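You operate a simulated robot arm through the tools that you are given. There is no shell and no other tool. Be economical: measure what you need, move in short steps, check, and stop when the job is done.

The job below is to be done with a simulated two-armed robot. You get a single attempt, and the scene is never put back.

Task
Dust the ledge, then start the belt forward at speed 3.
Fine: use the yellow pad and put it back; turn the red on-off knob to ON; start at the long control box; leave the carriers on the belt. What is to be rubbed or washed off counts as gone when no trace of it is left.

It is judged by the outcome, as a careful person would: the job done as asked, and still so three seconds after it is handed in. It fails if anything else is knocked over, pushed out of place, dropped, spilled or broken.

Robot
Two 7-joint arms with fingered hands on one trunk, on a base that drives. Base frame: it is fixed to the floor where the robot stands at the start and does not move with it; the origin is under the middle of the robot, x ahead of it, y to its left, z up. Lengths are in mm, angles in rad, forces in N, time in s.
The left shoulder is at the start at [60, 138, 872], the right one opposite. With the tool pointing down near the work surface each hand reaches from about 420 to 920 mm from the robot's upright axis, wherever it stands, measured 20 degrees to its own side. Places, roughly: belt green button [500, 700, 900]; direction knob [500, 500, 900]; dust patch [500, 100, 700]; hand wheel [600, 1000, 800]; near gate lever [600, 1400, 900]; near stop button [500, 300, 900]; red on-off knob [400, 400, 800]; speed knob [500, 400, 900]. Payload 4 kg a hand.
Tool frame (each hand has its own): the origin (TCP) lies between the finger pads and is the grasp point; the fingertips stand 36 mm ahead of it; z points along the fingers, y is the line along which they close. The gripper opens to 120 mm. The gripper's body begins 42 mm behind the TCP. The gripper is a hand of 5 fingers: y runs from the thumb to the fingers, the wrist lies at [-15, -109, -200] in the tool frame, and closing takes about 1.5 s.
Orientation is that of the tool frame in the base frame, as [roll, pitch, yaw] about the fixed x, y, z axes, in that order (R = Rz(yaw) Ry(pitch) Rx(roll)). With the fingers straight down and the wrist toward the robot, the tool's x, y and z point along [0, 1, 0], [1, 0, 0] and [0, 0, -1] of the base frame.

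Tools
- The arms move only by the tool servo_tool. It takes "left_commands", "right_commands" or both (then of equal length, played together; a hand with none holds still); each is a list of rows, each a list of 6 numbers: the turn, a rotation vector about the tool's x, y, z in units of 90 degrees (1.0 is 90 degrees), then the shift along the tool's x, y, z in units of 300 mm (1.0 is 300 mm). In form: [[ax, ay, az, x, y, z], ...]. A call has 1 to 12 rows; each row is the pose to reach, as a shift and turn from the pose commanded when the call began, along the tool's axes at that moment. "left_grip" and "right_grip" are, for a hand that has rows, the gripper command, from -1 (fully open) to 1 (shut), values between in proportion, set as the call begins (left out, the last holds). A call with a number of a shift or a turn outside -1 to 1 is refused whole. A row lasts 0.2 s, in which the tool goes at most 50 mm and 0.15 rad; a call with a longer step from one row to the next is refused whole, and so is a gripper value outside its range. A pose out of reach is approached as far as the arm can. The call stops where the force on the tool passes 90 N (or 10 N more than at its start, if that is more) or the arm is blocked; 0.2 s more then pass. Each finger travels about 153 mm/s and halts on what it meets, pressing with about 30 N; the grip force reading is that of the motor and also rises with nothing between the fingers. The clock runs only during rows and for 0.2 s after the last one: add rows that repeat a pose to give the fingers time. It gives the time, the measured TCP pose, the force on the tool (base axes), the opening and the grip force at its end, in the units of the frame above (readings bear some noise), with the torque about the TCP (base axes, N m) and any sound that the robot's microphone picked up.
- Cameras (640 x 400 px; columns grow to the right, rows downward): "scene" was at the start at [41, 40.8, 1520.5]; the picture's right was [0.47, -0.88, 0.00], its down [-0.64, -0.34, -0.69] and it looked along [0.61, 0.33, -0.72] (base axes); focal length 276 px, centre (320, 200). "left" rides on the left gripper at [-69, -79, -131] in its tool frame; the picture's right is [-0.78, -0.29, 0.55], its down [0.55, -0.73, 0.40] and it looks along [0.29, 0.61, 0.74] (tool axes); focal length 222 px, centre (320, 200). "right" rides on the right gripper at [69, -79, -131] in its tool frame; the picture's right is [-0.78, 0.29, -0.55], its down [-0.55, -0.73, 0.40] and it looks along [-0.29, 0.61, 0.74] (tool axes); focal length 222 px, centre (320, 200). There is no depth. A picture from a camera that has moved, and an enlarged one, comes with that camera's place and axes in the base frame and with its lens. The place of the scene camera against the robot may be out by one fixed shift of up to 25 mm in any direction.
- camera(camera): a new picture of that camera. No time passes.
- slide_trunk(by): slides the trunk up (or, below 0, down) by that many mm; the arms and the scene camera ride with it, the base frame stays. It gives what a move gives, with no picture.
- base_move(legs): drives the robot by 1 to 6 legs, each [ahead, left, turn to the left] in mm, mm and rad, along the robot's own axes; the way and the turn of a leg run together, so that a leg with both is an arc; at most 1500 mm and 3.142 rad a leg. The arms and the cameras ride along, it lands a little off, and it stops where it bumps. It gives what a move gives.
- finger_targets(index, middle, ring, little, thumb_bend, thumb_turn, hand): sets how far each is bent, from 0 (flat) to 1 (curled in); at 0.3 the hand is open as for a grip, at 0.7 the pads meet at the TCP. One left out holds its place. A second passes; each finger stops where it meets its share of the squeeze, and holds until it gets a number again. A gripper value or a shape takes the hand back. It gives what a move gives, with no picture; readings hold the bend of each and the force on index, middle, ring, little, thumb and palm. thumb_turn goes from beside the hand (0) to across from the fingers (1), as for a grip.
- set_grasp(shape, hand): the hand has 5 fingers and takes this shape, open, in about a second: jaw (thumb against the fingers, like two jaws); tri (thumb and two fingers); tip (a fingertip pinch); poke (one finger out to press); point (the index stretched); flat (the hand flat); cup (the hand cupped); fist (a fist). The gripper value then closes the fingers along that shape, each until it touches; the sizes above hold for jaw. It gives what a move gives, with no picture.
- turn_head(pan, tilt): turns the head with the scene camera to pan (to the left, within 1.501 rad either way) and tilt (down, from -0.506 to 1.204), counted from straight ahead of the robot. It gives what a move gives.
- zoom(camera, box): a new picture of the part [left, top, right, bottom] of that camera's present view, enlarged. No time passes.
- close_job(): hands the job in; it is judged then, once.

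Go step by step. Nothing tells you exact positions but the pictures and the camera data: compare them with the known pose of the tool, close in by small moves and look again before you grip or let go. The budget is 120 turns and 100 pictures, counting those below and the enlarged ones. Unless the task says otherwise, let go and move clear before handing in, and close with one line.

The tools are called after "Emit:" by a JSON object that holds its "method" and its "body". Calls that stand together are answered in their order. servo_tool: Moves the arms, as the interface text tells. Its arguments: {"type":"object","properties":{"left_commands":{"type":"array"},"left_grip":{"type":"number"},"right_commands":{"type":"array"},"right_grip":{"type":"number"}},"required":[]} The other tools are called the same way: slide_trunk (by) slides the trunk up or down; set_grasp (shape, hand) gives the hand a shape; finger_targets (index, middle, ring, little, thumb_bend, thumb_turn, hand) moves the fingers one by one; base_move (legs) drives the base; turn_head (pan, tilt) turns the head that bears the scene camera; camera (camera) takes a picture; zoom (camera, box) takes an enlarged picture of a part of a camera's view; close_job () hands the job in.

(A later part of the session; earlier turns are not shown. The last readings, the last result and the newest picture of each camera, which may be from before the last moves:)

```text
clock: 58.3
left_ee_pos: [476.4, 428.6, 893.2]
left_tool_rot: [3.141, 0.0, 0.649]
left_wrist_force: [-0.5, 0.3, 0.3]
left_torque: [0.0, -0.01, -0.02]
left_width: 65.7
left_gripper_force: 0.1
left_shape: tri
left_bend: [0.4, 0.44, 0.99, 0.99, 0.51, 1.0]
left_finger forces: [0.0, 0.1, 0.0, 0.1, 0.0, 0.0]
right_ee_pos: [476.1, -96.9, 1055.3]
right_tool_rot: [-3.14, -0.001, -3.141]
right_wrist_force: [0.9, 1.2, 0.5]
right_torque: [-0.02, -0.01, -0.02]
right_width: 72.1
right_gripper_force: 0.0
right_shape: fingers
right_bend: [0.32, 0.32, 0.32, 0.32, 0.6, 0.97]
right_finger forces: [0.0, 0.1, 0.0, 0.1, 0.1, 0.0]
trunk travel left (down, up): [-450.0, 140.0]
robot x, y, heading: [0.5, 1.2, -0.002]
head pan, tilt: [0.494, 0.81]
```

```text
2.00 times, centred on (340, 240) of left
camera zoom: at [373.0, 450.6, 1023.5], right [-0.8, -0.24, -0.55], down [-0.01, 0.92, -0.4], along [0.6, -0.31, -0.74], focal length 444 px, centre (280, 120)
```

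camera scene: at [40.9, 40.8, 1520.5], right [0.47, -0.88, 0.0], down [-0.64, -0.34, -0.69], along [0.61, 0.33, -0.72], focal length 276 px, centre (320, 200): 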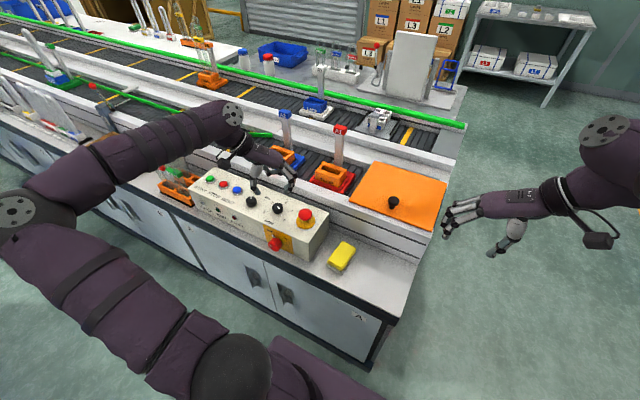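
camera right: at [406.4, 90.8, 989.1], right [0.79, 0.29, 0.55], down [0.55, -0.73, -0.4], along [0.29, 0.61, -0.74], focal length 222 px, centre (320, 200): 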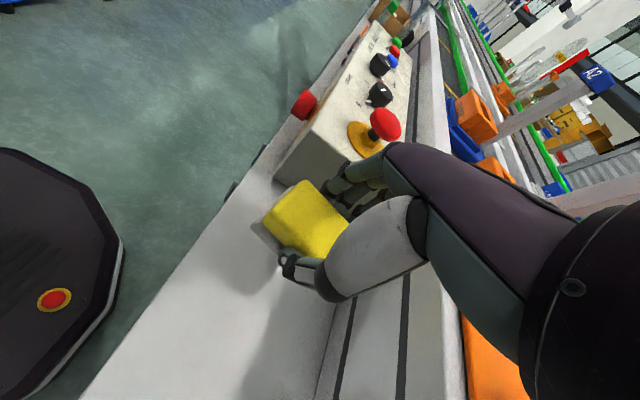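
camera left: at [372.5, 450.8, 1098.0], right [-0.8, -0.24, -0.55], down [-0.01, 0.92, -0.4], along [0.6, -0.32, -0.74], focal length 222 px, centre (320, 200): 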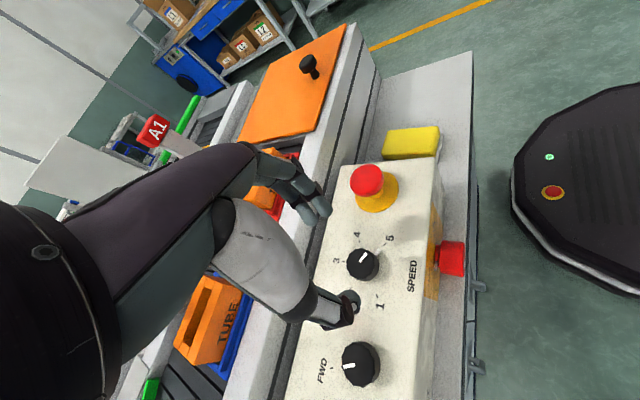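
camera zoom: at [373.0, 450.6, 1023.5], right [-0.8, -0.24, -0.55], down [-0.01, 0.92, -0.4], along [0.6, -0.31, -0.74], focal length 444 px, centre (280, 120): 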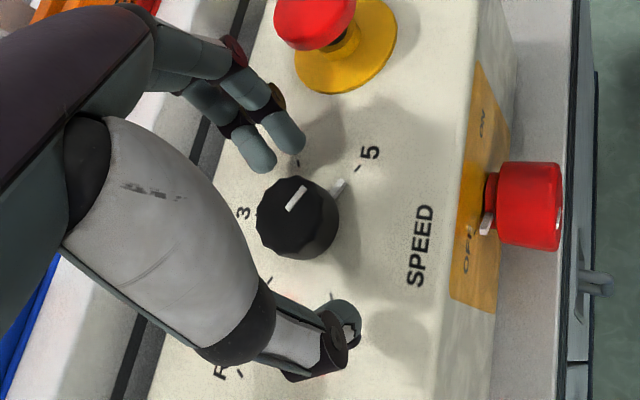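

Good. I grip firmly, then turn about 80° counter-clockwise.

Emit:
{"method": "servo_tool", "body": {"left_commands": [[0, 0, 0, 0, 0, 0], [0, 0, 0, 0, 0, 0], [0, 0, 0, 0, 0, 0], [0, 0, 0, 0, 0, 0], [0, 0, 0, 0, 0, 0], [0, 0, 0, 0, 0, 0]], "left_grip": 1}}

Emit:
{"method": "servo_tool", "body": {"left_commands": [[0, 0, -0.075, 0, 0, 0], [0, 0, -0.15, 0, 0, 0], [0, 0, -0.225, 0, 0, 0], [0, 0, -0.3, 0, 0, 0], [0, 0, -0.375, 0, 0, 0], [0, 0, -0.45, 0, 0, 0], [0, 0, -0.525, 0, 0, 0], [0, 0, -0.6, 0, 0, 0], [0, 0, -0.675, 0, 0, 0], [0, 0, -0.75, 0, 0, 0], [0, 0, -0.825, 0, 0, 0], [0, 0, -0.87, 0, 0, 0]]}}

Emit:
{"method": "servo_tool", "body": {"left_commands": [[0, 0, 0, 0, 0, 0], [0, 0, 0, 0, 0, 0], [0, 0, 0, 0, 0, 0], [0, 0, 0, 0, 0, -0.06], [0, 0, 0, 0, 0, -0.14], [0, 0, 0, 0, 0, -0.22], [0, 0, 0, 0, 0, -0.25]], "left_grip": -0.1}}

Emit:
{"method": "camera", "body": {"camera": "left"}}

```text
clock: 59.7
left_ee_pos: [476.1, 429.4, 892.6]
left_tool_rot: [-3.141, 0.001, 0.653]
left_wrist_force: [-1.7, -1.4, -1.9]
left_torque: [-0.06, 0.07, -0.04]
left_width: 23.0
left_gripper_force: 30.4
left_shape: tri
left_bend: [0.73, 0.54, 1.0, 1.0, 0.71, 1.0]
left_finger forces: [11.7, 13.7, 0.0, 0.0, 26.1, 0.1]
right_ee_pos: [477.2, -96.3, 1054.9]
right_tool_rot: [-3.14, 0.0, 3.141]
right_wrist_force: [-0.1, -0.5, -0.3]
right_torque: [0.0, 0.0, -0.02]
right_width: 72.1
right_gripper_force: 0.2
right_shape: fingers
right_bend: [0.32, 0.32, 0.32, 0.32, 0.6, 0.97]
right_finger forces: [0.0, 0.0, 0.0, 0.0, 0.0, 0.0]
trunk travel left (down, up): [-450.0, 140.0]
robot x, y, heading: [-2.3, 1.0, 0.003]
head pan, tilt: [0.494, 0.81]
```

```text
clock: 62.3
left_ee_pos: [480.5, 428.9, 892.6]
left_tool_rot: [3.14, 0.002, 2.015]
left_wrist_force: [22.8, 5.1, 7.7]
left_torque: [0.14, -0.81, 0.03]
left_width: 15.3
left_gripper_force: 30.4
left_shape: tri
left_bend: [0.73, 0.58, 1.0, 1.0, 0.82, 1.0]
left_finger forces: [21.1, 8.0, 0.1, 0.0, 0.0, 0.0]
left hand out of reach, approached as far as the arm can: row 9, 10
right_ee_pos: [478.7, -95.7, 1055.2]
right_tool_rot: [-3.141, -0.002, -3.141]
right_wrist_force: [-0.5, -0.8, 1.0]
right_torque: [-0.04, 0.0, -0.02]
right_width: 72.1
right_gripper_force: 0.0
right_shape: fingers
right_bend: [0.32, 0.32, 0.32, 0.32, 0.6, 0.97]
right_finger forces: [0.0, 0.0, 0.1, 0.1, 0.0, 0.0]
trunk travel left (down, up): [-450.0, 140.0]
robot x, y, heading: [0.3, -1.4, -0.001]
head pan, tilt: [0.494, 0.81]
```

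```text
clock: 63.9
left_ee_pos: [476.6, 429.3, 966.8]
left_tool_rot: [-3.141, 0.0, 2.018]
left_wrist_force: [0.8, 0.0, 0.1]
left_torque: [0.04, 0.0, -0.03]
left_width: 65.5
left_gripper_force: 0.0
left_shape: tri
left_bend: [0.4, 0.44, 0.99, 0.99, 0.52, 1.0]
left_finger forces: [0.1, 0.0, 0.0, 0.0, 0.0, 0.1]
right_ee_pos: [476.1, -96.1, 1054.9]
right_tool_rot: [3.141, 0.002, 3.141]
right_wrist_force: [0.3, -0.4, 0.4]
right_torque: [-0.02, 0.02, -0.01]
right_width: 72.1
right_gripper_force: 0.1
right_shape: fingers
right_bend: [0.32, 0.32, 0.32, 0.32, 0.6, 0.97]
right_finger forces: [0.0, 0.0, 0.0, 0.1, 0.0, 0.1]
trunk travel left (down, up): [-450.0, 140.0]
robot x, y, heading: [1.9, -2.2, 0.001]
head pan, tilt: [0.494, 0.81]
```

```text
46 pictures are left
camera left: at [434.4, 333.4, 1098.1], right [0.08, -0.83, -0.55], down [-0.9, 0.18, -0.4], along [0.43, 0.52, -0.74], focal length 222 px, centre (320, 200)
```

left: 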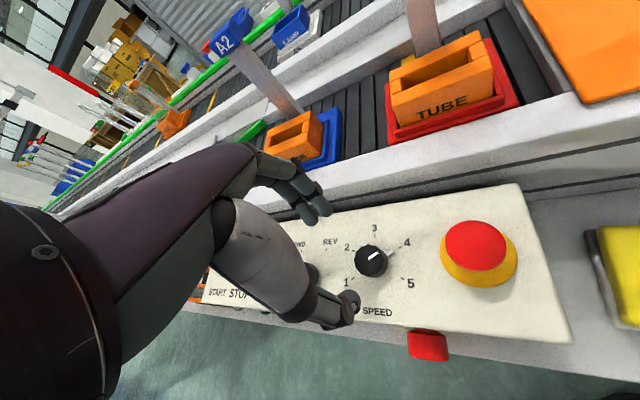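

The index slipped off, but the knob turned partway. I zoom to read it.

Emit:
{"method": "zoom", "body": {"camera": "left", "box": [310, 210, 430, 310]}}

```text
4.00 times, centred on (370, 260) of left
camera zoom: at [434.4, 333.4, 1098.1], right [0.08, -0.83, -0.55], down [-0.9, 0.18, -0.4], along [0.43, 0.52, -0.74], focal length 888 px, centre (120, -40)
```

zoom: 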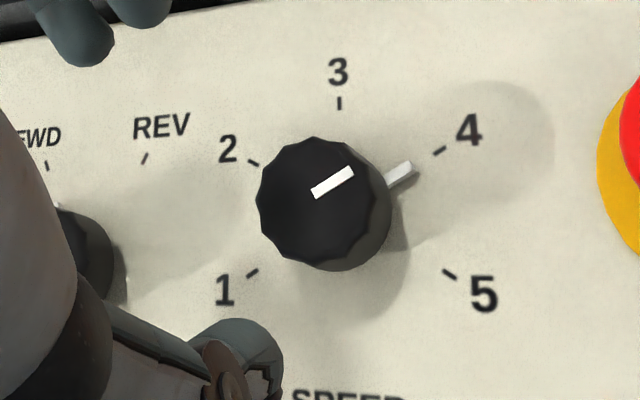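

The knob now sits at 4, so +60° remains. I turn the hand back, shift a few mm so both fingers meet the knob, lower and grip.

Emit:
{"method": "servo_tool", "body": {"left_commands": [[0, 0, 0.09, 0, 0, 0], [0, 0, 0.18, 0, 0, 0], [0, 0, 0.27, -0.006, 0.013, 0], [0, 0, 0.36, -0.006, 0.013, 0], [0, 0, 0.45, -0.006, 0.013, 0], [0, 0, 0.54, -0.006, 0.013, 0], [0, 0, 0.63, -0.006, 0.013, 0], [0, 0, 0.71, -0.006, 0.013, 0.06], [0, 0, 0.71, -0.006, 0.013, 0.13], [0, 0, 0.71, -0.006, 0.013, 0.2], [0, 0, 0.71, -0.006, 0.013, 0.25], [0, 0, 0.71, -0.006, 0.013, 0.25]]}}

Emit:
{"method": "servo_tool", "body": {"left_commands": [[0, 0, 0, 0, 0, 0], [0, 0, 0, 0, 0, 0], [0, 0, 0, 0, 0, 0], [0, 0, 0, 0, 0, 0], [0, 0, 0, 0, 0, 0], [0, 0, 0, 0, 0, 0]], "left_grip": 1}}

Emit:
{"method": "zoom", "body": {"camera": "left", "box": [240, 140, 440, 340]}}

```text
clock: 66.5
left_ee_pos: [481.3, 429.5, 891.6]
left_tool_rot: [-3.141, -0.001, 0.901]
left_wrist_force: [0.2, 0.0, -0.8]
left_torque: [0.02, -0.01, -0.02]
left_width: 65.8
left_gripper_force: 0.1
left_shape: tri
left_bend: [0.4, 0.44, 0.99, 0.99, 0.52, 1.0]
left_finger forces: [0.1, 0.0, 0.0, 0.0, 0.1, 0.0]
right_ee_pos: [476.2, -95.7, 1055.6]
right_tool_rot: [-3.141, 0.0, 3.141]
right_wrist_force: [-0.5, 0.1, -0.5]
right_torque: [0.04, 0.02, 0.0]
right_width: 72.1
right_gripper_force: 0.0
right_shape: fingers
right_bend: [0.32, 0.32, 0.32, 0.32, 0.6, 0.97]
right_finger forces: [0.0, 0.0, 0.0, 0.1, 0.0, 0.0]
trunk travel left (down, up): [-450.0, 140.0]
robot x, y, heading: [-1.6, -1.5, 0.003]
head pan, tilt: [0.494, 0.81]
```

```text
clock: 67.9
left_ee_pos: [481.2, 429.3, 893.3]
left_tool_rot: [3.142, 0.0, 0.904]
left_wrist_force: [-0.9, -0.6, -1.3]
left_torque: [-0.06, -0.02, 0.01]
left_width: 24.8
left_gripper_force: 30.2
left_shape: tri
left_bend: [0.53, 0.56, 1.0, 1.0, 0.7, 1.0]
left_finger forces: [13.0, 12.7, 0.1, 0.0, 26.2, 0.0]
right_ee_pos: [477.1, -96.3, 1054.8]
right_tool_rot: [-3.141, 0.0, 3.141]
right_wrist_force: [0.3, 0.5, 0.0]
right_torque: [-0.01, 0.0, 0.03]
right_width: 72.4
right_gripper_force: 0.1
right_shape: fingers
right_bend: [0.32, 0.32, 0.32, 0.32, 0.6, 0.97]
right_finger forces: [0.0, 0.0, 0.1, 0.2, 0.1, 0.1]
trunk travel left (down, up): [-450.0, 140.0]
robot x, y, heading: [-1.9, 3.1, -0.0]
head pan, tilt: [0.494, 0.81]
```

```text
2.00 times, centred on (340, 240) of left
camera zoom: at [375.2, 425.1, 1023.3], right [-0.72, -0.44, -0.55], down [-0.24, 0.89, -0.4], along [0.66, -0.16, -0.74], focal length 444 px, centre (280, 120)
```

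zoom: 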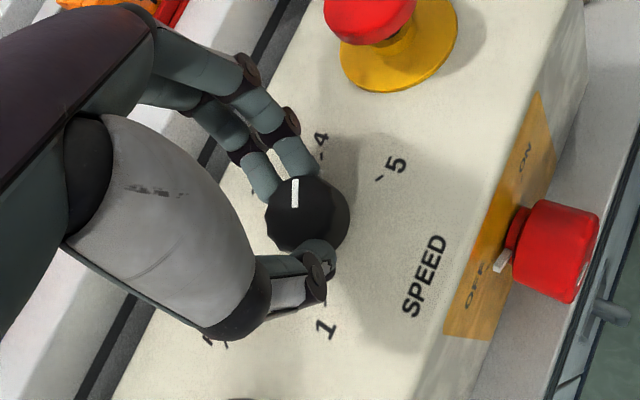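

Both fingers and thumb hold now. I turn about 60° and check while holding.

Emit:
{"method": "servo_tool", "body": {"left_commands": [[0, 0, -0.07, 0, 0, 0], [0, 0, -0.14, 0, 0, 0], [0, 0, -0.21, 0, 0, 0], [0, 0, -0.28, 0, 0, 0], [0, 0, -0.35, 0, 0, 0], [0, 0, -0.42, 0, 0, 0], [0, 0, -0.49, 0, 0, 0], [0, 0, -0.56, 0, 0, 0], [0, 0, -0.63, 0, 0, 0], [0, 0, -0.67, 0, 0, 0], [0, 0, -0.67, 0, 0, 0]]}}

Emit:
{"method": "zoom", "body": {"camera": "left", "box": [280, 180, 440, 300]}}

```text
clock: 70.3
left_ee_pos: [476.1, 433.2, 890.8]
left_tool_rot: [-3.139, 0.0, 1.963]
left_wrist_force: [-27.6, 15.1, 0.9]
left_torque: [0.27, 0.78, -0.03]
left_width: 22.4
left_gripper_force: 30.3
left_shape: tri
left_bend: [0.52, 0.74, 1.0, 1.0, 0.72, 1.0]
left_finger forces: [13.4, 36.8, 0.0, 0.0, 30.2, 0.0]
left hand out of reach, approached as far as the arm can: row 7, 8
right_ee_pos: [474.7, -94.0, 1055.6]
right_tool_rot: [-3.14, 0.002, -3.14]
right_wrist_force: [0.4, -0.4, -0.2]
right_torque: [0.03, 0.01, 0.01]
right_width: 72.1
right_gripper_force: 0.0
right_shape: fingers
right_bend: [0.32, 0.32, 0.32, 0.32, 0.6, 0.97]
right_finger forces: [0.1, 0.1, 0.0, 0.1, 0.0, 0.1]
trunk travel left (down, up): [-450.0, 140.0]
robot x, y, heading: [-3.3, 0.4, -0.001]
head pan, tilt: [0.494, 0.81]
```

```text
3.33 times, centred on (360, 240) of left
camera zoom: at [429.5, 339.6, 1022.4], right [0.03, -0.84, -0.55], down [-0.89, 0.23, -0.39], along [0.45, 0.5, -0.74], focal length 740 px, centre (187, 67)
```

zoom: 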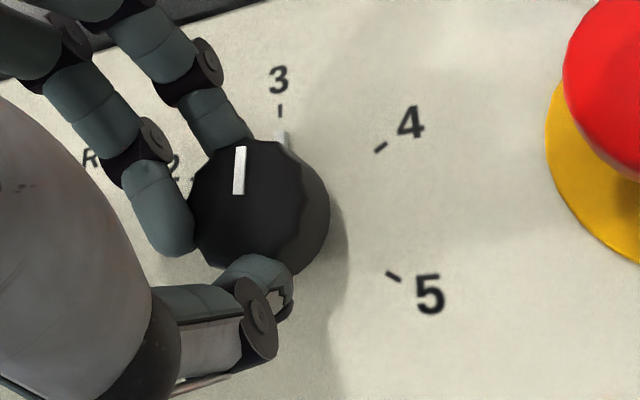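

The pointer lines up with 3. I release, lift and check.

Emit:
{"method": "servo_tool", "body": {"left_commands": [[0, 0, 0, 0, 0, 0], [0, 0, 0, 0, 0, 0], [0, 0, 0, 0, 0, 0], [0, 0, 0, 0, 0, -0.06], [0, 0, 0, 0, 0, -0.14], [0, 0, 0, 0, 0, -0.22], [0, 0, 0, 0, 0, -0.3]], "left_grip": -0.1}}

Emit:
{"method": "zoom", "body": {"camera": "left", "box": [280, 200, 440, 320]}}

```text
clock: 71.9
left_ee_pos: [480.1, 428.3, 983.0]
left_tool_rot: [-3.141, -0.001, 1.952]
left_wrist_force: [-0.3, 0.3, 0.4]
left_torque: [-0.01, 0.03, 0.01]
left_width: 65.7
left_gripper_force: 0.0
left_shape: tri
left_bend: [0.4, 0.44, 0.99, 0.99, 0.52, 1.0]
left_finger forces: [0.1, 0.0, 0.0, 0.0, 0.0, 0.0]
right_ee_pos: [477.4, -96.8, 1055.6]
right_tool_rot: [-3.141, 0.0, 3.141]
right_wrist_force: [0.2, 0.1, -1.6]
right_torque: [-0.01, -0.03, 0.03]
right_width: 72.1
right_gripper_force: 0.0
right_shape: fingers
right_bend: [0.32, 0.32, 0.32, 0.32, 0.6, 0.97]
right_finger forces: [0.1, 0.0, 0.0, 0.0, 0.0, 0.0]
trunk travel left (down, up): [-450.0, 140.0]
robot x, y, heading: [-3.0, 0.1, 0.001]
head pan, tilt: [0.494, 0.81]
```

```text
3.33 times, centred on (360, 260) of left
camera zoom: at [432.4, 336.0, 1113.9], right [0.02, -0.84, -0.55], down [-0.89, 0.23, -0.4], along [0.46, 0.49, -0.74], focal length 740 px, centre (187, 0)
```

zoom: 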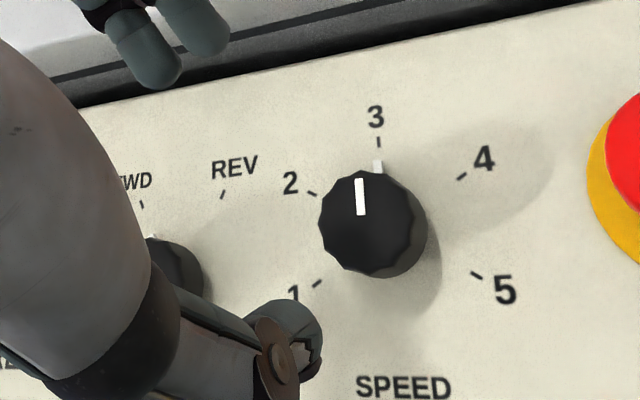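

Speed is at 3 and direction at FWD. The red knob sits on the box's front face near (405, 394–400, 785) with its axis toward the robot, so I back the base 200 mm to give the left arm room and start reorienting the hand to point forward.

Emit:
{"method": "base_move", "body": {"legs": [[-200, 0, 0]]}}

Emit:
{"method": "servo_tool", "body": {"left_commands": [[0, 0, 0.09, 0, 0, 0], [0, 0, 0.18, 0, 0, 0], [0, 0, 0.27, 0, 0, 0], [0, 0, 0.36, 0, 0, 0], [0, 0, 0.45, 0, 0, 0], [0, 0, 0.54, 0, 0, 0], [0, 0, 0.63, 0, 0, 0], [0, 0, 0.72, 0, 0, 0], [0, 0, 0.81, 0, 0, 0], [0, 0, 0.9, 0, 0, 0], [0, 0, 0.99, 0, 0, 0], [0, 0, 0.998, 0, 0, 0]]}}

Emit:
{"method": "camera", "body": {"camera": "scene"}}

```text
clock: 73.5
left_ee_pos: [279.2, 428.9, 983.3]
left_tool_rot: [-3.141, 0.0, 1.952]
left_wrist_force: [-0.1, -0.4, 0.7]
left_torque: [0.02, -0.02, 0.0]
left_width: 65.6
left_gripper_force: 0.0
left_shape: tri
left_bend: [0.4, 0.44, 0.99, 0.99, 0.52, 1.0]
left_finger forces: [0.0, 0.0, 0.1, 0.0, 0.0, 0.0]
right_ee_pos: [274.7, -95.9, 1055.7]
right_tool_rot: [3.141, 0.0, 3.141]
right_wrist_force: [-0.6, -0.2, -0.2]
right_torque: [0.02, 0.01, 0.01]
right_width: 72.1
right_gripper_force: 0.1
right_shape: fingers
right_bend: [0.32, 0.32, 0.32, 0.32, 0.6, 0.97]
right_finger forces: [0.0, 0.0, 0.0, 0.0, 0.0, 0.1]
trunk travel left (down, up): [-450.0, 140.0]
robot x, y, heading: [-198.9, 1.8, -0.005]
head pan, tilt: [0.494, 0.81]
```

```text
clock: 76.1
left_ee_pos: [281.0, 429.8, 982.8]
left_tool_rot: [-3.141, 0.0, 0.383]
left_wrist_force: [0.5, -0.2, 0.0]
left_torque: [0.01, -0.01, 0.0]
left_width: 65.9
left_gripper_force: 0.0
left_shape: tri
left_bend: [0.4, 0.44, 0.99, 0.99, 0.52, 1.0]
left_finger forces: [0.0, 0.0, 0.1, 0.0, 0.0, 0.0]
right_ee_pos: [274.8, -96.3, 1054.2]
right_tool_rot: [3.141, 0.001, 3.14]
right_wrist_force: [0.3, 0.5, 0.1]
right_torque: [-0.01, 0.0, -0.01]
right_width: 72.1
right_gripper_force: 0.0
right_shape: fingers
right_bend: [0.32, 0.32, 0.32, 0.32, 0.6, 0.97]
right_finger forces: [0.0, 0.0, 0.2, 0.1, 0.0, 0.1]
trunk travel left (down, up): [-450.0, 140.0]
robot x, y, heading: [-199.6, 2.7, -0.003]
head pan, tilt: [0.494, 0.81]
```

```text
41 pictures are left
camera scene: at [-159.8, 40.8, 1520.5], right [0.47, -0.88, 0.0], down [-0.64, -0.34, -0.69], along [0.61, 0.33, -0.72], focal length 276 px, centre (320, 200)
```

scene: 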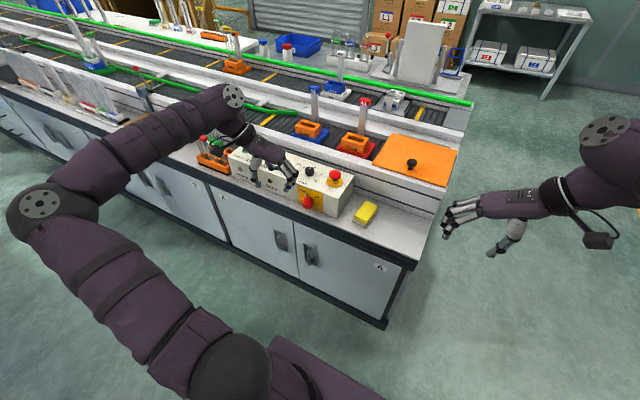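

The arm has room. I finish the yaw, then pitch the hand to point forward while lowering to about (300, 400, 800), short of the knob.

Emit:
{"method": "servo_tool", "body": {"left_commands": [[0, 0, 0.08, 0, 0, 0], [0, 0, 0.16, 0, 0, 0], [0, 0, 0.244, 0, 0, 0], [0, 0, 0.244, 0, 0, 0]]}}

Emit:
{"method": "servo_tool", "body": {"left_commands": [[0, 0.09, 0, 0, 0.01, 0.05], [0, 0.18, 0, 0, 0.02, 0.1], [0, 0.27, 0, 0, 0.03, 0.15], [0, 0.36, 0, 0, 0.04, 0.2], [0, 0.45, 0, 0, 0.05, 0.25], [0, 0.54, 0, 0, 0.06, 0.3], [0, 0.63, 0, 0, 0.07, 0.36], [0, 0.72, 0, 0.01, 0.08, 0.42], [0, 0.81, 0, 0.02, 0.09, 0.48], [0, 0.9, 0, 0.03, 0.1, 0.54], [0, 0.98, 0, 0.05, 0.1, 0.6], [0, 1, 0, 0.063, 0.1, 0.61]]}}

Emit:
{"method": "camera", "body": {"camera": "left"}}

Emit:
{"method": "camera", "body": {"camera": "scene"}}

```text
clock: 77.1
left_ee_pos: [280.0, 429.7, 982.9]
left_tool_rot: [-3.141, 0.0, 0.001]
left_wrist_force: [0.0, 0.5, 0.0]
left_torque: [0.03, 0.0, 0.0]
left_width: 65.5
left_gripper_force: 0.1
left_shape: tri
left_bend: [0.4, 0.44, 0.99, 0.99, 0.52, 1.0]
left_finger forces: [0.0, 0.0, 0.0, 0.0, 0.0, 0.0]
right_ee_pos: [275.3, -97.3, 1056.2]
right_tool_rot: [3.141, 0.0, 3.141]
right_wrist_force: [-0.8, -0.7, 0.3]
right_torque: [0.0, -0.02, 0.0]
right_width: 71.9
right_gripper_force: 0.1
right_shape: fingers
right_bend: [0.32, 0.32, 0.32, 0.32, 0.6, 0.97]
right_finger forces: [0.0, 0.0, 0.0, 0.0, 0.1, 0.1]
trunk travel left (down, up): [-450.0, 140.0]
robot x, y, heading: [-201.7, -1.6, -0.001]
head pan, tilt: [0.494, 0.81]
```

```text
clock: 79.7
left_ee_pos: [294.1, 396.0, 823.4]
left_tool_rot: [-3.126, -1.466, -0.013]
left_wrist_force: [0.2, 0.5, 0.7]
left_torque: [0.01, 0.04, 0.04]
left_width: 66.0
left_gripper_force: 0.1
left_shape: tri
left_bend: [0.4, 0.44, 0.99, 0.99, 0.52, 1.0]
left_finger forces: [0.1, 0.1, 0.1, 0.1, 0.0, 0.1]
left hand out of reach, approached as far as the arm can: row 11, 12
right_ee_pos: [275.3, -95.1, 1055.2]
right_tool_rot: [3.141, 0.0, 3.141]
right_wrist_force: [-0.5, 0.3, 0.7]
right_torque: [0.03, -0.02, -0.01]
right_width: 72.2
right_gripper_force: 0.2
right_shape: fingers
right_bend: [0.32, 0.32, 0.32, 0.32, 0.6, 0.97]
right_finger forces: [0.1, 0.1, 0.1, 0.0, 0.0, 0.1]
trunk travel left (down, up): [-450.0, 140.0]
robot x, y, heading: [-198.6, -1.7, -0.004]
head pan, tilt: [0.494, 0.81]
```

```text
40 pictures are left
camera left: at [155.8, 476.0, 766.7], right [0.46, 0.29, -0.84], down [0.45, 0.74, 0.51], along [0.76, -0.61, 0.21], focal length 222 px, centre (320, 200)
```

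left: 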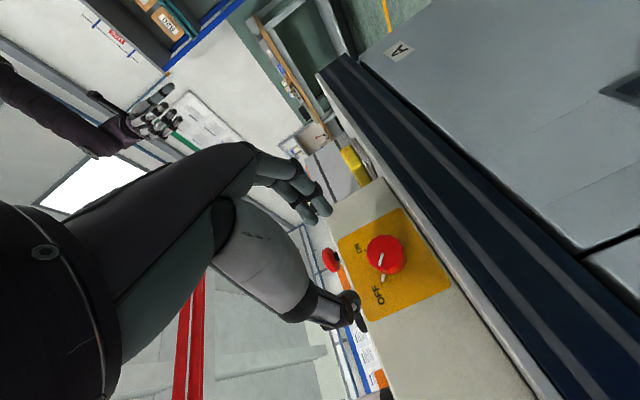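

```text
39 pictures are left
camera scene: at [-159.7, 40.9, 1520.5], right [0.47, -0.88, 0.0], down [-0.64, -0.34, -0.69], along [0.61, 0.33, -0.72], focal length 276 px, centre (320, 200)
```

scene: 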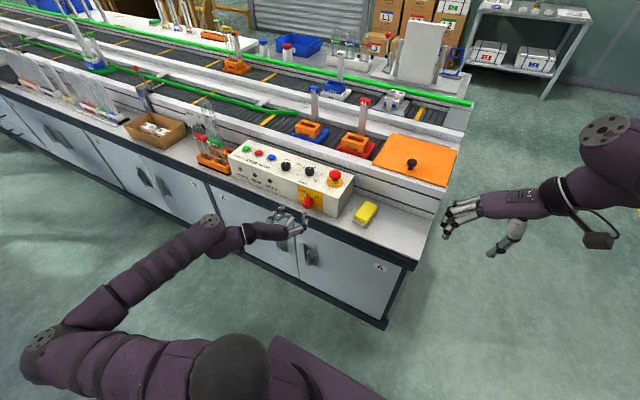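

A good front view of the red knob. I zoom for the pointer and centre.

Emit:
{"method": "zoom", "body": {"camera": "left", "box": [320, 190, 480, 330]}}

```text
2.86 times, centred on (400, 260) of left
camera zoom: at [155.8, 476.0, 766.7], right [0.46, 0.29, -0.84], down [0.45, 0.74, 0.51], along [0.76, -0.61, 0.21], focal length 635 px, centre (91, 29)
```

zoom: 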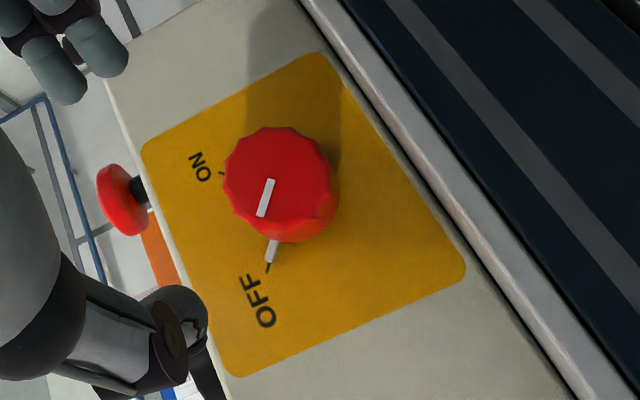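

The knob centre is (≈390 front, y 392, z 788), OFF is 45° up-left and ON 45° up-right, so it needs 90° clockwise seen from the front. I move the hand closer and level it, watching reach.

Emit:
{"method": "servo_tool", "body": {"left_commands": [[0, 0, 0, -0.02, 0, 0.05], [0, 0, 0, -0.04, 0.01, 0.1], [0, 0, 0, -0.06, 0.01, 0.13], [0, 0, 0, -0.06, 0.01, 0.13]]}}

Emit:
{"method": "camera", "body": {"camera": "left"}}

```text
clock: 80.7
left_ee_pos: [333.3, 393.1, 810.9]
left_tool_rot: [-3.09, -1.457, -0.047]
left_wrist_force: [-0.6, 0.4, 0.2]
left_torque: [0.01, -0.05, -0.04]
left_width: 66.1
left_gripper_force: 0.2
left_shape: tri
left_bend: [0.4, 0.44, 0.99, 0.99, 0.52, 1.0]
left_finger forces: [0.0, 0.0, 0.0, 0.0, 0.0, 0.1]
left hand out of reach, approached as far as the arm can: row 2, 3, 4
right_ee_pos: [275.4, -95.6, 1055.1]
right_tool_rot: [3.141, -0.001, 3.141]
right_wrist_force: [-0.5, 0.2, -0.2]
right_torque: [0.02, 0.0, -0.01]
right_width: 72.0
right_gripper_force: 0.2
right_shape: fingers
right_bend: [0.32, 0.32, 0.32, 0.32, 0.6, 0.97]
right_finger forces: [0.0, 0.0, 0.0, 0.1, 0.0, 0.0]
trunk travel left (down, up): [-450.0, 140.0]
robot x, y, heading: [-204.4, 0.0, -0.001]
head pan, tilt: [0.494, 0.81]
```

```text
37 pictures are left
camera left: at [192.7, 472.9, 756.4], right [0.45, 0.3, -0.84], down [0.45, 0.73, 0.51], along [0.77, -0.61, 0.2], focal length 222 px, centre (320, 200)
```

left: 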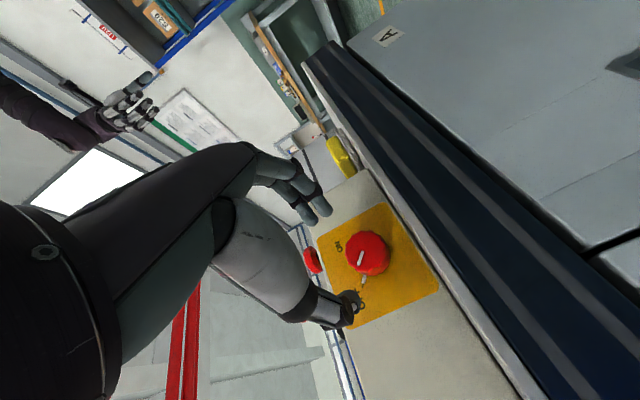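

The arm is at a joint limit here. Lowering the trunk should ease it, so I first raise and withdraw the hand, then slide the trunk down 150 mm.

Emit:
{"method": "servo_tool", "body": {"left_commands": [[0, 0, 0, 0.08, 0, -0.05], [0, 0, 0, 0.18, 0, -0.1], [0, 0, 0, 0.3, 0, -0.15], [0, 0, 0, 0.42, 0, -0.18], [0, 0, 0, 0.52, 0, -0.18], [0, 0, 0, 0.55, 0, -0.18]]}}

Emit:
{"method": "slide_trunk", "body": {"by": -160}}

Emit:
{"method": "camera", "body": {"camera": "scene"}}

```text
clock: 82.1
left_ee_pos: [294.9, 392.0, 979.5]
left_tool_rot: [-3.101, -1.467, -0.036]
left_wrist_force: [0.2, -0.5, 0.1]
left_torque: [0.0, 0.01, -0.01]
left_width: 66.0
left_gripper_force: 0.1
left_shape: tri
left_bend: [0.4, 0.44, 0.99, 0.99, 0.52, 1.0]
left_finger forces: [0.0, 0.0, 0.0, 0.0, 0.0, 0.0]
right_ee_pos: [276.3, -95.5, 1055.4]
right_tool_rot: [-3.141, 0.0, -3.141]
right_wrist_force: [0.4, -0.1, 0.4]
right_torque: [-0.01, 0.02, 0.0]
right_width: 71.8
right_gripper_force: 0.1
right_shape: fingers
right_bend: [0.32, 0.32, 0.32, 0.32, 0.6, 0.97]
right_finger forces: [0.0, 0.0, 0.0, 0.1, 0.0, 0.0]
trunk travel left (down, up): [-450.0, 140.0]
robot x, y, heading: [-201.4, -3.4, -0.0]
head pan, tilt: [0.494, 0.81]
```

```text
clock: 83.9
left_ee_pos: [296.3, 391.3, 819.9]
left_tool_rot: [-3.107, -1.466, -0.03]
left_wrist_force: [0.6, 0.3, -0.3]
left_torque: [-0.02, 0.04, -0.02]
left_width: 65.7
left_gripper_force: 0.1
left_shape: tri
left_bend: [0.4, 0.44, 0.99, 0.99, 0.52, 1.0]
left_finger forces: [0.1, 0.0, 0.0, 0.0, 0.0, 0.0]
right_ee_pos: [276.7, -96.4, 895.5]
right_tool_rot: [-3.141, 0.001, -3.141]
right_wrist_force: [-0.2, -0.4, 0.4]
right_torque: [0.01, -0.04, -0.01]
right_width: 72.1
right_gripper_force: 0.0
right_shape: fingers
right_bend: [0.32, 0.32, 0.32, 0.32, 0.6, 0.97]
right_finger forces: [0.1, 0.0, 0.0, 0.0, 0.0, 0.0]
trunk travel left (down, up): [-290.0, 300.0]
robot x, y, heading: [-201.4, 0.2, -0.001]
head pan, tilt: [0.494, 0.81]
```

```text
36 pictures are left
camera scene: at [-159.9, 40.8, 1360.6], right [0.47, -0.88, 0.0], down [-0.64, -0.34, -0.69], along [0.61, 0.33, -0.72], focal length 276 px, centre (320, 200)
```

scene: 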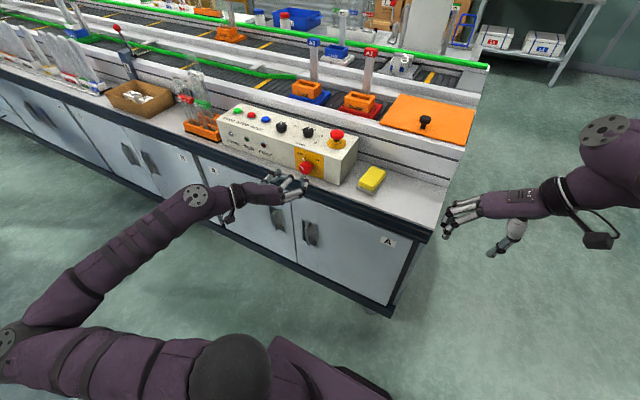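

Now I advance again toward the knob axis, levelling the pitch.

Emit:
{"method": "servo_tool", "body": {"left_commands": [[0, 0.02, 0, -0.03, 0, 0.05], [0, 0.04, 0, -0.06, 0, 0.1], [0, 0.067, 0, -0.082, 0, 0.15], [0, 0.067, 0, -0.082, 0, 0.173], [0, 0.067, 0, -0.082, 0, 0.173]]}}

Emit:
{"method": "zoom", "body": {"camera": "left", "box": [220, 140, 480, 360]}}

```text
clock: 85.1
left_ee_pos: [344.9, 392.2, 791.2]
left_tool_rot: [-1.716, -1.567, -1.422]
left_wrist_force: [0.5, 0.7, 1.1]
left_torque: [0.02, 0.06, -0.05]
left_width: 66.0
left_gripper_force: 0.0
left_shape: tri
left_bend: [0.4, 0.44, 0.99, 0.99, 0.52, 1.0]
left_finger forces: [0.1, 0.1, 0.1, 0.0, 0.0, 0.0]
right_ee_pos: [275.5, -96.5, 894.5]
right_tool_rot: [3.141, 0.003, 3.141]
right_wrist_force: [0.7, 0.3, -0.8]
right_torque: [-0.02, -0.01, 0.01]
right_width: 72.0
right_gripper_force: 0.1
right_shape: fingers
right_bend: [0.32, 0.32, 0.32, 0.32, 0.6, 0.97]
right_finger forces: [0.0, 0.0, 0.1, 0.1, 0.0, 0.0]
trunk travel left (down, up): [-290.0, 300.0]
robot x, y, heading: [-202.0, -0.3, -0.003]
head pan, tilt: [0.494, 0.81]
```

```text
1.82 times, centred on (350, 250) of left
camera zoom: at [212.7, 472.2, 720.6], right [0.55, 0.29, -0.78], down [0.39, 0.73, 0.55], along [0.74, -0.61, 0.29], focal length 404 px, centre (266, 109)
```

zoom: 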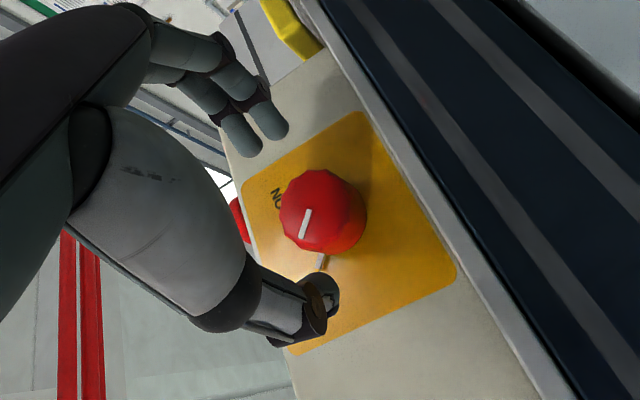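

Reachable now and aligned with the knob. I pre-rotate −22° about the tool axis and advance 33 mm onto the knob.

Emit:
{"method": "servo_tool", "body": {"left_commands": [[0, 0, -0.08, 0, 0, 0], [0, 0, -0.16, 0, 0, 0], [0, 0, -0.25, 0, 0, 0], [0, 0, -0.25, 0, 0, 0.04], [0, 0, -0.25, 0, 0, 0.08], [0, 0, -0.25, 0, 0, 0.11], [0, 0, -0.25, 0, 0, 0.11]]}}

Emit:
{"method": "zoom", "body": {"camera": "left", "box": [220, 140, 480, 360]}}

```text
clock: 86.7
left_ee_pos: [377.8, 392.6, 791.0]
left_tool_rot: [1.584, -1.181, 1.56]
left_wrist_force: [0.4, 0.1, 1.1]
left_torque: [0.02, 0.02, 0.03]
left_width: 66.0
left_gripper_force: 0.0
left_shape: tri
left_bend: [0.4, 0.44, 0.99, 0.99, 0.52, 1.0]
left_finger forces: [0.0, 0.0, 0.0, 0.0, 0.0, 0.1]
right_ee_pos: [275.5, -96.7, 895.3]
right_tool_rot: [-3.141, 0.001, 3.141]
right_wrist_force: [-0.3, -0.2, 0.1]
right_torque: [0.01, -0.02, -0.01]
right_width: 72.1
right_gripper_force: 0.0
right_shape: fingers
right_bend: [0.32, 0.32, 0.32, 0.32, 0.6, 0.97]
right_finger forces: [0.1, 0.1, 0.1, 0.0, 0.0, 0.0]
trunk travel left (down, up): [-290.0, 300.0]
robot x, y, heading: [-200.8, 0.6, -0.003]
head pan, tilt: [0.494, 0.81]
```

```text
1.82 times, centred on (350, 250) of left
camera zoom: at [245.6, 440.1, 696.3], right [0.54, -0.03, -0.84], down [0.4, 0.89, 0.23], along [0.74, -0.46, 0.5], focal length 404 px, centre (266, 109)
```

zoom: 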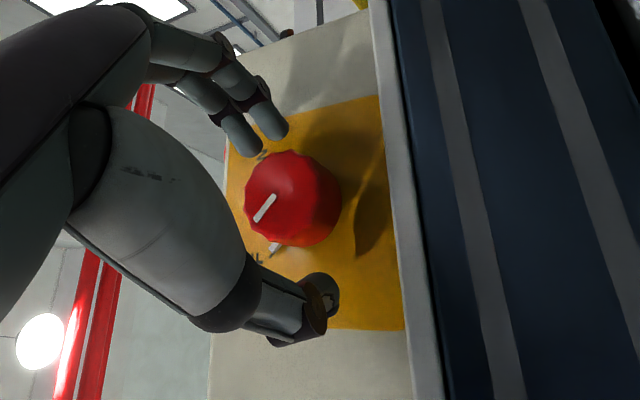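

The knob is between fingers and thumb. I close on it.

Emit:
{"method": "servo_tool", "body": {"left_commands": [[0, 0, 0, 0, 0, 0], [0, 0, 0, 0, 0, 0], [0, 0, 0, 0, 0, 0], [0, 0, 0, 0, 0, 0], [0, 0, 0, 0, 0, 0], [0, 0, 0, 0, 0, 0]], "left_grip": 1}}

Emit:
{"method": "zoom", "body": {"camera": "left", "box": [220, 140, 480, 360]}}

```text
clock: 88.1
left_ee_pos: [377.1, 393.8, 790.8]
left_tool_rot: [1.578, -1.182, 1.567]
left_wrist_force: [1.9, -0.5, 1.7]
left_torque: [-0.04, -0.08, -0.04]
left_width: 31.2
left_gripper_force: 29.8
left_shape: tri
left_bend: [0.53, 0.58, 1.0, 1.0, 0.68, 1.0]
left_finger forces: [13.5, 12.7, 0.0, 0.0, 26.9, 0.0]
right_ee_pos: [275.3, -95.8, 895.0]
right_tool_rot: [3.14, -0.001, 3.141]
right_wrist_force: [-0.4, 0.2, 0.2]
right_torque: [0.03, -0.02, 0.01]
right_width: 71.9
right_gripper_force: 0.0
right_shape: fingers
right_bend: [0.32, 0.32, 0.32, 0.32, 0.6, 0.97]
right_finger forces: [0.1, 0.0, 0.0, 0.0, 0.0, 0.0]
trunk travel left (down, up): [-290.0, 300.0]
robot x, y, heading: [-200.4, 1.9, -0.008]
head pan, tilt: [0.494, 0.81]
```

```text
1.82 times, centred on (350, 250) of left
camera zoom: at [245.5, 440.1, 696.4], right [0.55, -0.03, -0.84], down [0.4, 0.89, 0.23], along [0.74, -0.46, 0.5], focal length 404 px, centre (266, 109)
```

zoom: 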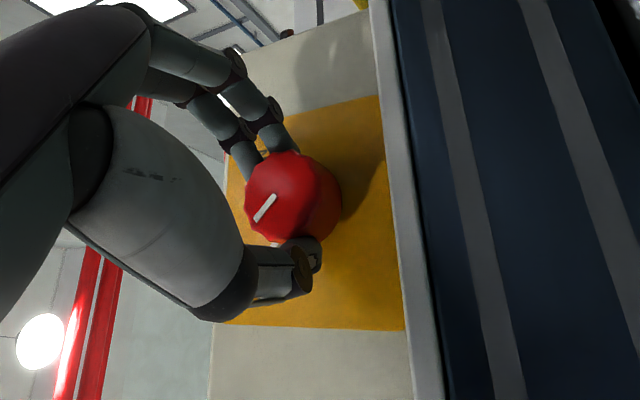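

Firm hold. I turn clockwise (tool z positive) by about 90°, as far as it follows.

Emit:
{"method": "servo_tool", "body": {"left_commands": [[0, 0, 0.085, 0, 0, 0], [0, 0, 0.17, 0, 0, 0], [0, 0, 0.255, 0, 0, 0], [0, 0, 0.34, 0, 0, 0], [0, 0, 0.425, 0, 0, 0], [0, 0, 0.51, 0, 0, 0], [0, 0, 0.595, 0, 0, 0], [0, 0, 0.68, 0, 0, 0], [0, 0, 0.765, 0, 0, 0], [0, 0, 0.85, 0, 0, 0], [0, 0, 0.935, 0, 0, 0], [0, 0, 0.99, 0, 0, 0]]}}

Emit:
{"method": "camera", "body": {"camera": "left"}}

Emit:
{"method": "zoom", "body": {"camera": "scene", "box": [210, 80, 370, 210]}}

```text
clock: 90.7
left_ee_pos: [376.7, 390.7, 790.1]
left_tool_rot: [-1.568, -0.404, -1.573]
left_wrist_force: [-1.7, -18.3, -3.2]
left_torque: [-0.32, 0.34, -0.72]
left_width: 30.7
left_gripper_force: 30.2
left_shape: tri
left_bend: [0.52, 0.57, 1.0, 1.0, 0.69, 1.0]
left_finger forces: [16.8, 21.3, 0.0, 0.1, 24.2, 0.1]
right_ee_pos: [274.4, -96.3, 895.2]
right_tool_rot: [3.141, 0.0, -3.141]
right_wrist_force: [0.1, 0.6, -0.6]
right_torque: [0.0, 0.0, -0.02]
right_width: 72.1
right_gripper_force: 0.0
right_shape: fingers
right_bend: [0.32, 0.32, 0.32, 0.32, 0.6, 0.97]
right_finger forces: [0.0, 0.1, 0.0, 0.0, 0.1, 0.0]
trunk travel left (down, up): [-290.0, 300.0]
robot x, y, heading: [-203.0, 2.0, 0.001]
head pan, tilt: [0.494, 0.81]
```

```text
32 pictures are left
camera left: at [245.6, 485.9, 835.7], right [0.55, 0.84, -0.04], down [0.4, -0.22, 0.89], along [0.74, -0.5, -0.45], focal length 222 px, centre (320, 200)
```

left: 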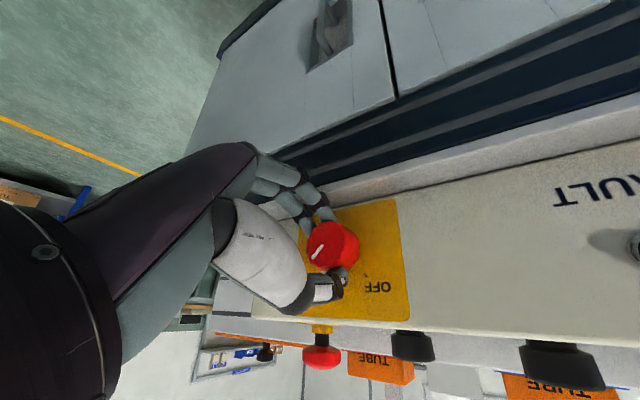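

```text
3.08 times, centred on (290, 145) of scene
camera zoom: at [-159.7, 39.5, 1360.5], right [0.47, -0.88, 0.0], down [-0.64, -0.34, -0.69], along [0.61, 0.33, -0.72], focal length 850 px, centre (412, 369)
```

zoom: 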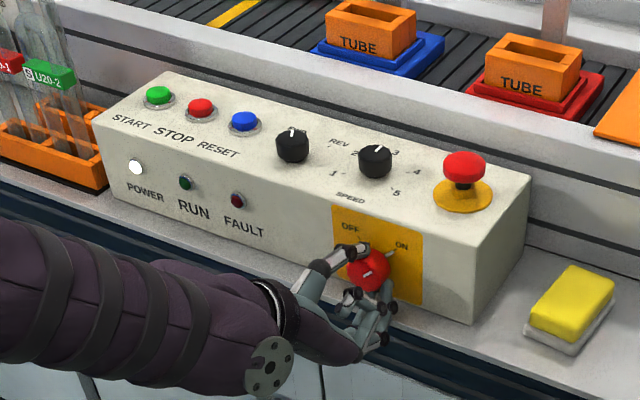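

The POWER lamp is lit and the pointer is at ON. I release and withdraw straight back.

Emit:
{"method": "servo_tool", "body": {"left_commands": [[0, 0, 0, 0, 0, 0], [0, 0, 0, 0, 0, 0], [0, 0, 0, 0, 0, 0], [0, 0, 0, 0, 0, -0.06], [0, 0, 0, 0, 0, -0.14], [0, 0, 0, 0, 0, -0.24], [0, 0, 0, 0, 0, -0.3]], "left_grip": -0.1}}

Emit:
{"method": "zoom", "body": {"camera": "scene", "box": [210, 80, 370, 210]}}

```text
clock: 92.3
left_ee_pos: [287.7, 392.7, 789.4]
left_tool_rot: [-1.569, -0.406, -1.572]
left_wrist_force: [1.0, -0.7, -0.1]
left_torque: [0.01, -0.02, 0.01]
left_width: 65.9
left_gripper_force: 0.1
left_shape: tri
left_bend: [0.4, 0.44, 0.99, 0.99, 0.52, 1.0]
left_finger forces: [0.0, 0.0, 0.1, 0.0, 0.0, 0.0]
right_ee_pos: [274.7, -96.1, 894.7]
right_tool_rot: [-3.141, 0.001, 3.141]
right_wrist_force: [0.0, 0.4, -0.2]
right_torque: [-0.02, 0.0, -0.04]
right_width: 72.4
right_gripper_force: 0.1
right_shape: fingers
right_bend: [0.32, 0.32, 0.32, 0.32, 0.6, 0.97]
right_finger forces: [0.0, 0.0, 0.1, 0.0, 0.0, 0.0]
trunk travel left (down, up): [-290.0, 300.0]
robot x, y, heading: [-199.7, 0.6, 0.004]
head pan, tilt: [0.494, 0.81]
```

```text
3.08 times, centred on (290, 145) of scene
camera zoom: at [-160.3, 41.3, 1360.5], right [0.47, -0.88, 0.0], down [-0.64, -0.34, -0.69], along [0.61, 0.33, -0.72], focal length 850 px, centre (412, 369)
```

zoom: 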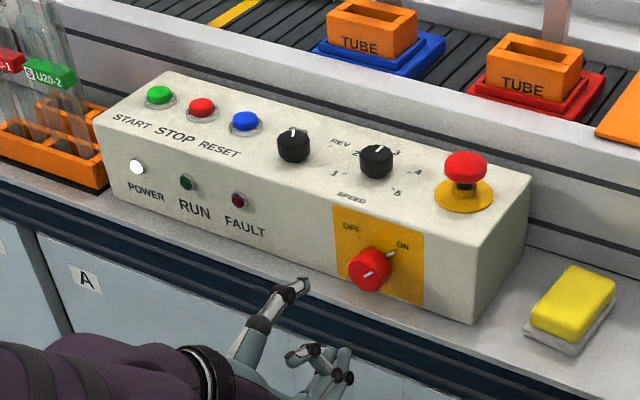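

ON is set and POWER lit. Now I raise the trunk back, and turn the left hand back to pointing down for the START button.

Emit:
{"method": "slide_trunk", "body": {"by": 160}}

Emit:
{"method": "servo_tool", "body": {"left_commands": [[0, 0, -0.09, 0, 0, 0], [0, 0, -0.18, 0, 0, 0], [0, 0, -0.27, 0, 0, 0], [0, 0, -0.36, 0, 0, 0], [0, 0, -0.45, 0, 0, 0], [0, 0, -0.54, 0, 0, 0], [0, 0, -0.63, 0, 0, 0], [0, 0, -0.71, 0, 0, 0], [0, 0, -0.743, 0, 0, 0], [0, 0, -0.743, 0, 0, 0]]}}

Emit:
{"method": "servo_tool", "body": {"left_commands": [[0, -0.09, 0, 0.03, 0, 0], [0, -0.18, 0, 0.06, 0, 0], [0, -0.27, 0, 0.09, 0, 0], [0, -0.36, 0, 0.12, 0, 0], [0, -0.45, 0, 0.15, 0, 0], [0, -0.54, 0, 0.18, 0, 0], [0, -0.63, 0, 0.2, 0, 0], [0, -0.72, 0, 0.2, 0, 0], [0, -0.81, 0, 0.2, 0, 0], [0, -0.9, 0, 0.2, 0, 0], [0, -0.98, 0, 0.2, 0, 0], [0, -1, 0, 0.2, 0, 0]]}}

Emit:
{"method": "set_grasp", "body": {"hand": "left", "shape": "poke"}}

Emit:
{"method": "camera", "body": {"camera": "scene"}}

```text
clock: 94.2
left_ee_pos: [286.1, 392.7, 949.6]
left_tool_rot: [-1.57, -0.406, -1.568]
left_wrist_force: [0.7, 0.2, -0.6]
left_torque: [0.0, -0.01, 0.01]
left_width: 65.9
left_gripper_force: 0.1
left_shape: tri
left_bend: [0.4, 0.44, 0.99, 0.99, 0.52, 1.0]
left_finger forces: [0.1, 0.1, 0.0, 0.0, 0.1, 0.0]
right_ee_pos: [276.2, -96.9, 1054.7]
right_tool_rot: [3.141, 0.001, 3.141]
right_wrist_force: [-0.9, -0.8, 0.2]
right_torque: [0.03, -0.03, -0.03]
right_width: 72.2
right_gripper_force: 0.0
right_shape: fingers
right_bend: [0.32, 0.32, 0.32, 0.32, 0.6, 0.97]
right_finger forces: [0.1, 0.0, 0.0, 0.1, 0.0, 0.0]
trunk travel left (down, up): [-450.0, 140.0]
robot x, y, heading: [-198.5, 0.8, -0.0]
head pan, tilt: [0.494, 0.81]
```

```text
clock: 96.4
left_ee_pos: [287.6, 391.6, 949.0]
left_tool_rot: [1.301, -1.567, 1.843]
left_wrist_force: [0.0, 0.4, 0.1]
left_torque: [0.04, -0.02, -0.04]
left_width: 65.8
left_gripper_force: 0.0
left_shape: tri
left_bend: [0.4, 0.44, 0.99, 0.99, 0.51, 1.0]
left_finger forces: [0.1, 0.1, 0.1, 0.0, 0.1, 0.0]
right_ee_pos: [274.9, -96.1, 1054.9]
right_tool_rot: [3.141, 0.0, 3.141]
right_wrist_force: [0.5, 0.4, -1.3]
right_torque: [-0.01, 0.0, -0.01]
right_width: 71.9
right_gripper_force: 0.1
right_shape: fingers
right_bend: [0.32, 0.32, 0.32, 0.32, 0.6, 0.97]
right_finger forces: [0.1, 0.1, 0.0, 0.0, 0.0, 0.0]
trunk travel left (down, up): [-450.0, 140.0]
robot x, y, heading: [-201.0, -0.0, -0.003]
head pan, tilt: [0.494, 0.81]
```

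```text
clock: 99.0
left_ee_pos: [287.1, 393.2, 1009.1]
left_tool_rot: [3.139, 0.001, 0.005]
left_wrist_force: [0.9, -1.3, 0.2]
left_torque: [0.03, 0.0, 0.0]
left_width: 65.7
left_gripper_force: 0.0
left_shape: tri
left_bend: [0.4, 0.44, 0.99, 0.99, 0.51, 1.0]
left_finger forces: [0.1, 0.1, 0.0, 0.0, 0.0, 0.0]
right_ee_pos: [275.7, -96.3, 1054.5]
right_tool_rot: [3.142, 0.0, 3.141]
right_wrist_force: [0.7, -0.4, 0.2]
right_torque: [0.02, 0.02, 0.0]
right_width: 72.1
right_gripper_force: 0.1
right_shape: fingers
right_bend: [0.32, 0.32, 0.32, 0.32, 0.6, 0.97]
right_finger forces: [0.1, 0.0, 0.0, 0.0, 0.0, 0.0]
trunk travel left (down, up): [-450.0, 140.0]
robot x, y, heading: [-200.1, -2.6, -0.0]
head pan, tilt: [0.494, 0.81]
```

```text
clock: 99.9
left_ee_pos: [287.6, 392.6, 1009.8]
left_tool_rot: [3.138, 0.0, 0.004]
left_wrist_force: [0.3, 0.5, -0.3]
left_torque: [0.03, 0.02, 0.0]
left_width: 0.1
left_gripper_force: 0.0
left_shape: poke
left_bend: [0.7, 0.7, 0.99, 0.99, 1.0, 1.0]
left_finger forces: [0.1, 0.0, 0.0, 0.0, 0.0, 0.1]
right_ee_pos: [276.5, -95.8, 1054.9]
right_tool_rot: [3.141, 0.0, 3.141]
right_wrist_force: [0.2, -0.5, -0.1]
right_torque: [0.0, 0.02, -0.01]
right_width: 72.0
right_gripper_force: 0.1
right_shape: fingers
right_bend: [0.32, 0.32, 0.32, 0.32, 0.6, 0.97]
right_finger forces: [0.1, 0.0, 0.0, 0.0, 0.0, 0.1]
trunk travel left (down, up): [-450.0, 140.0]
robot x, y, heading: [-202.7, -2.7, -0.001]
head pan, tilt: [0.494, 0.81]
```

```text
29 pictures are left
camera scene: at [-159.8, 40.9, 1520.5], right [0.47, -0.88, 0.0], down [-0.64, -0.34, -0.69], along [0.61, 0.33, -0.72], focal length 276 px, centre (320, 200)
```

scene: 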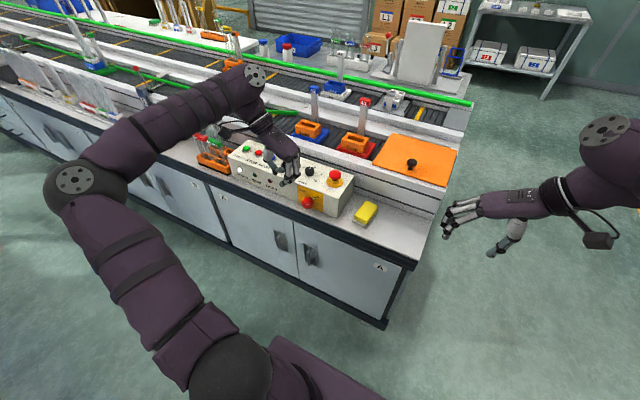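

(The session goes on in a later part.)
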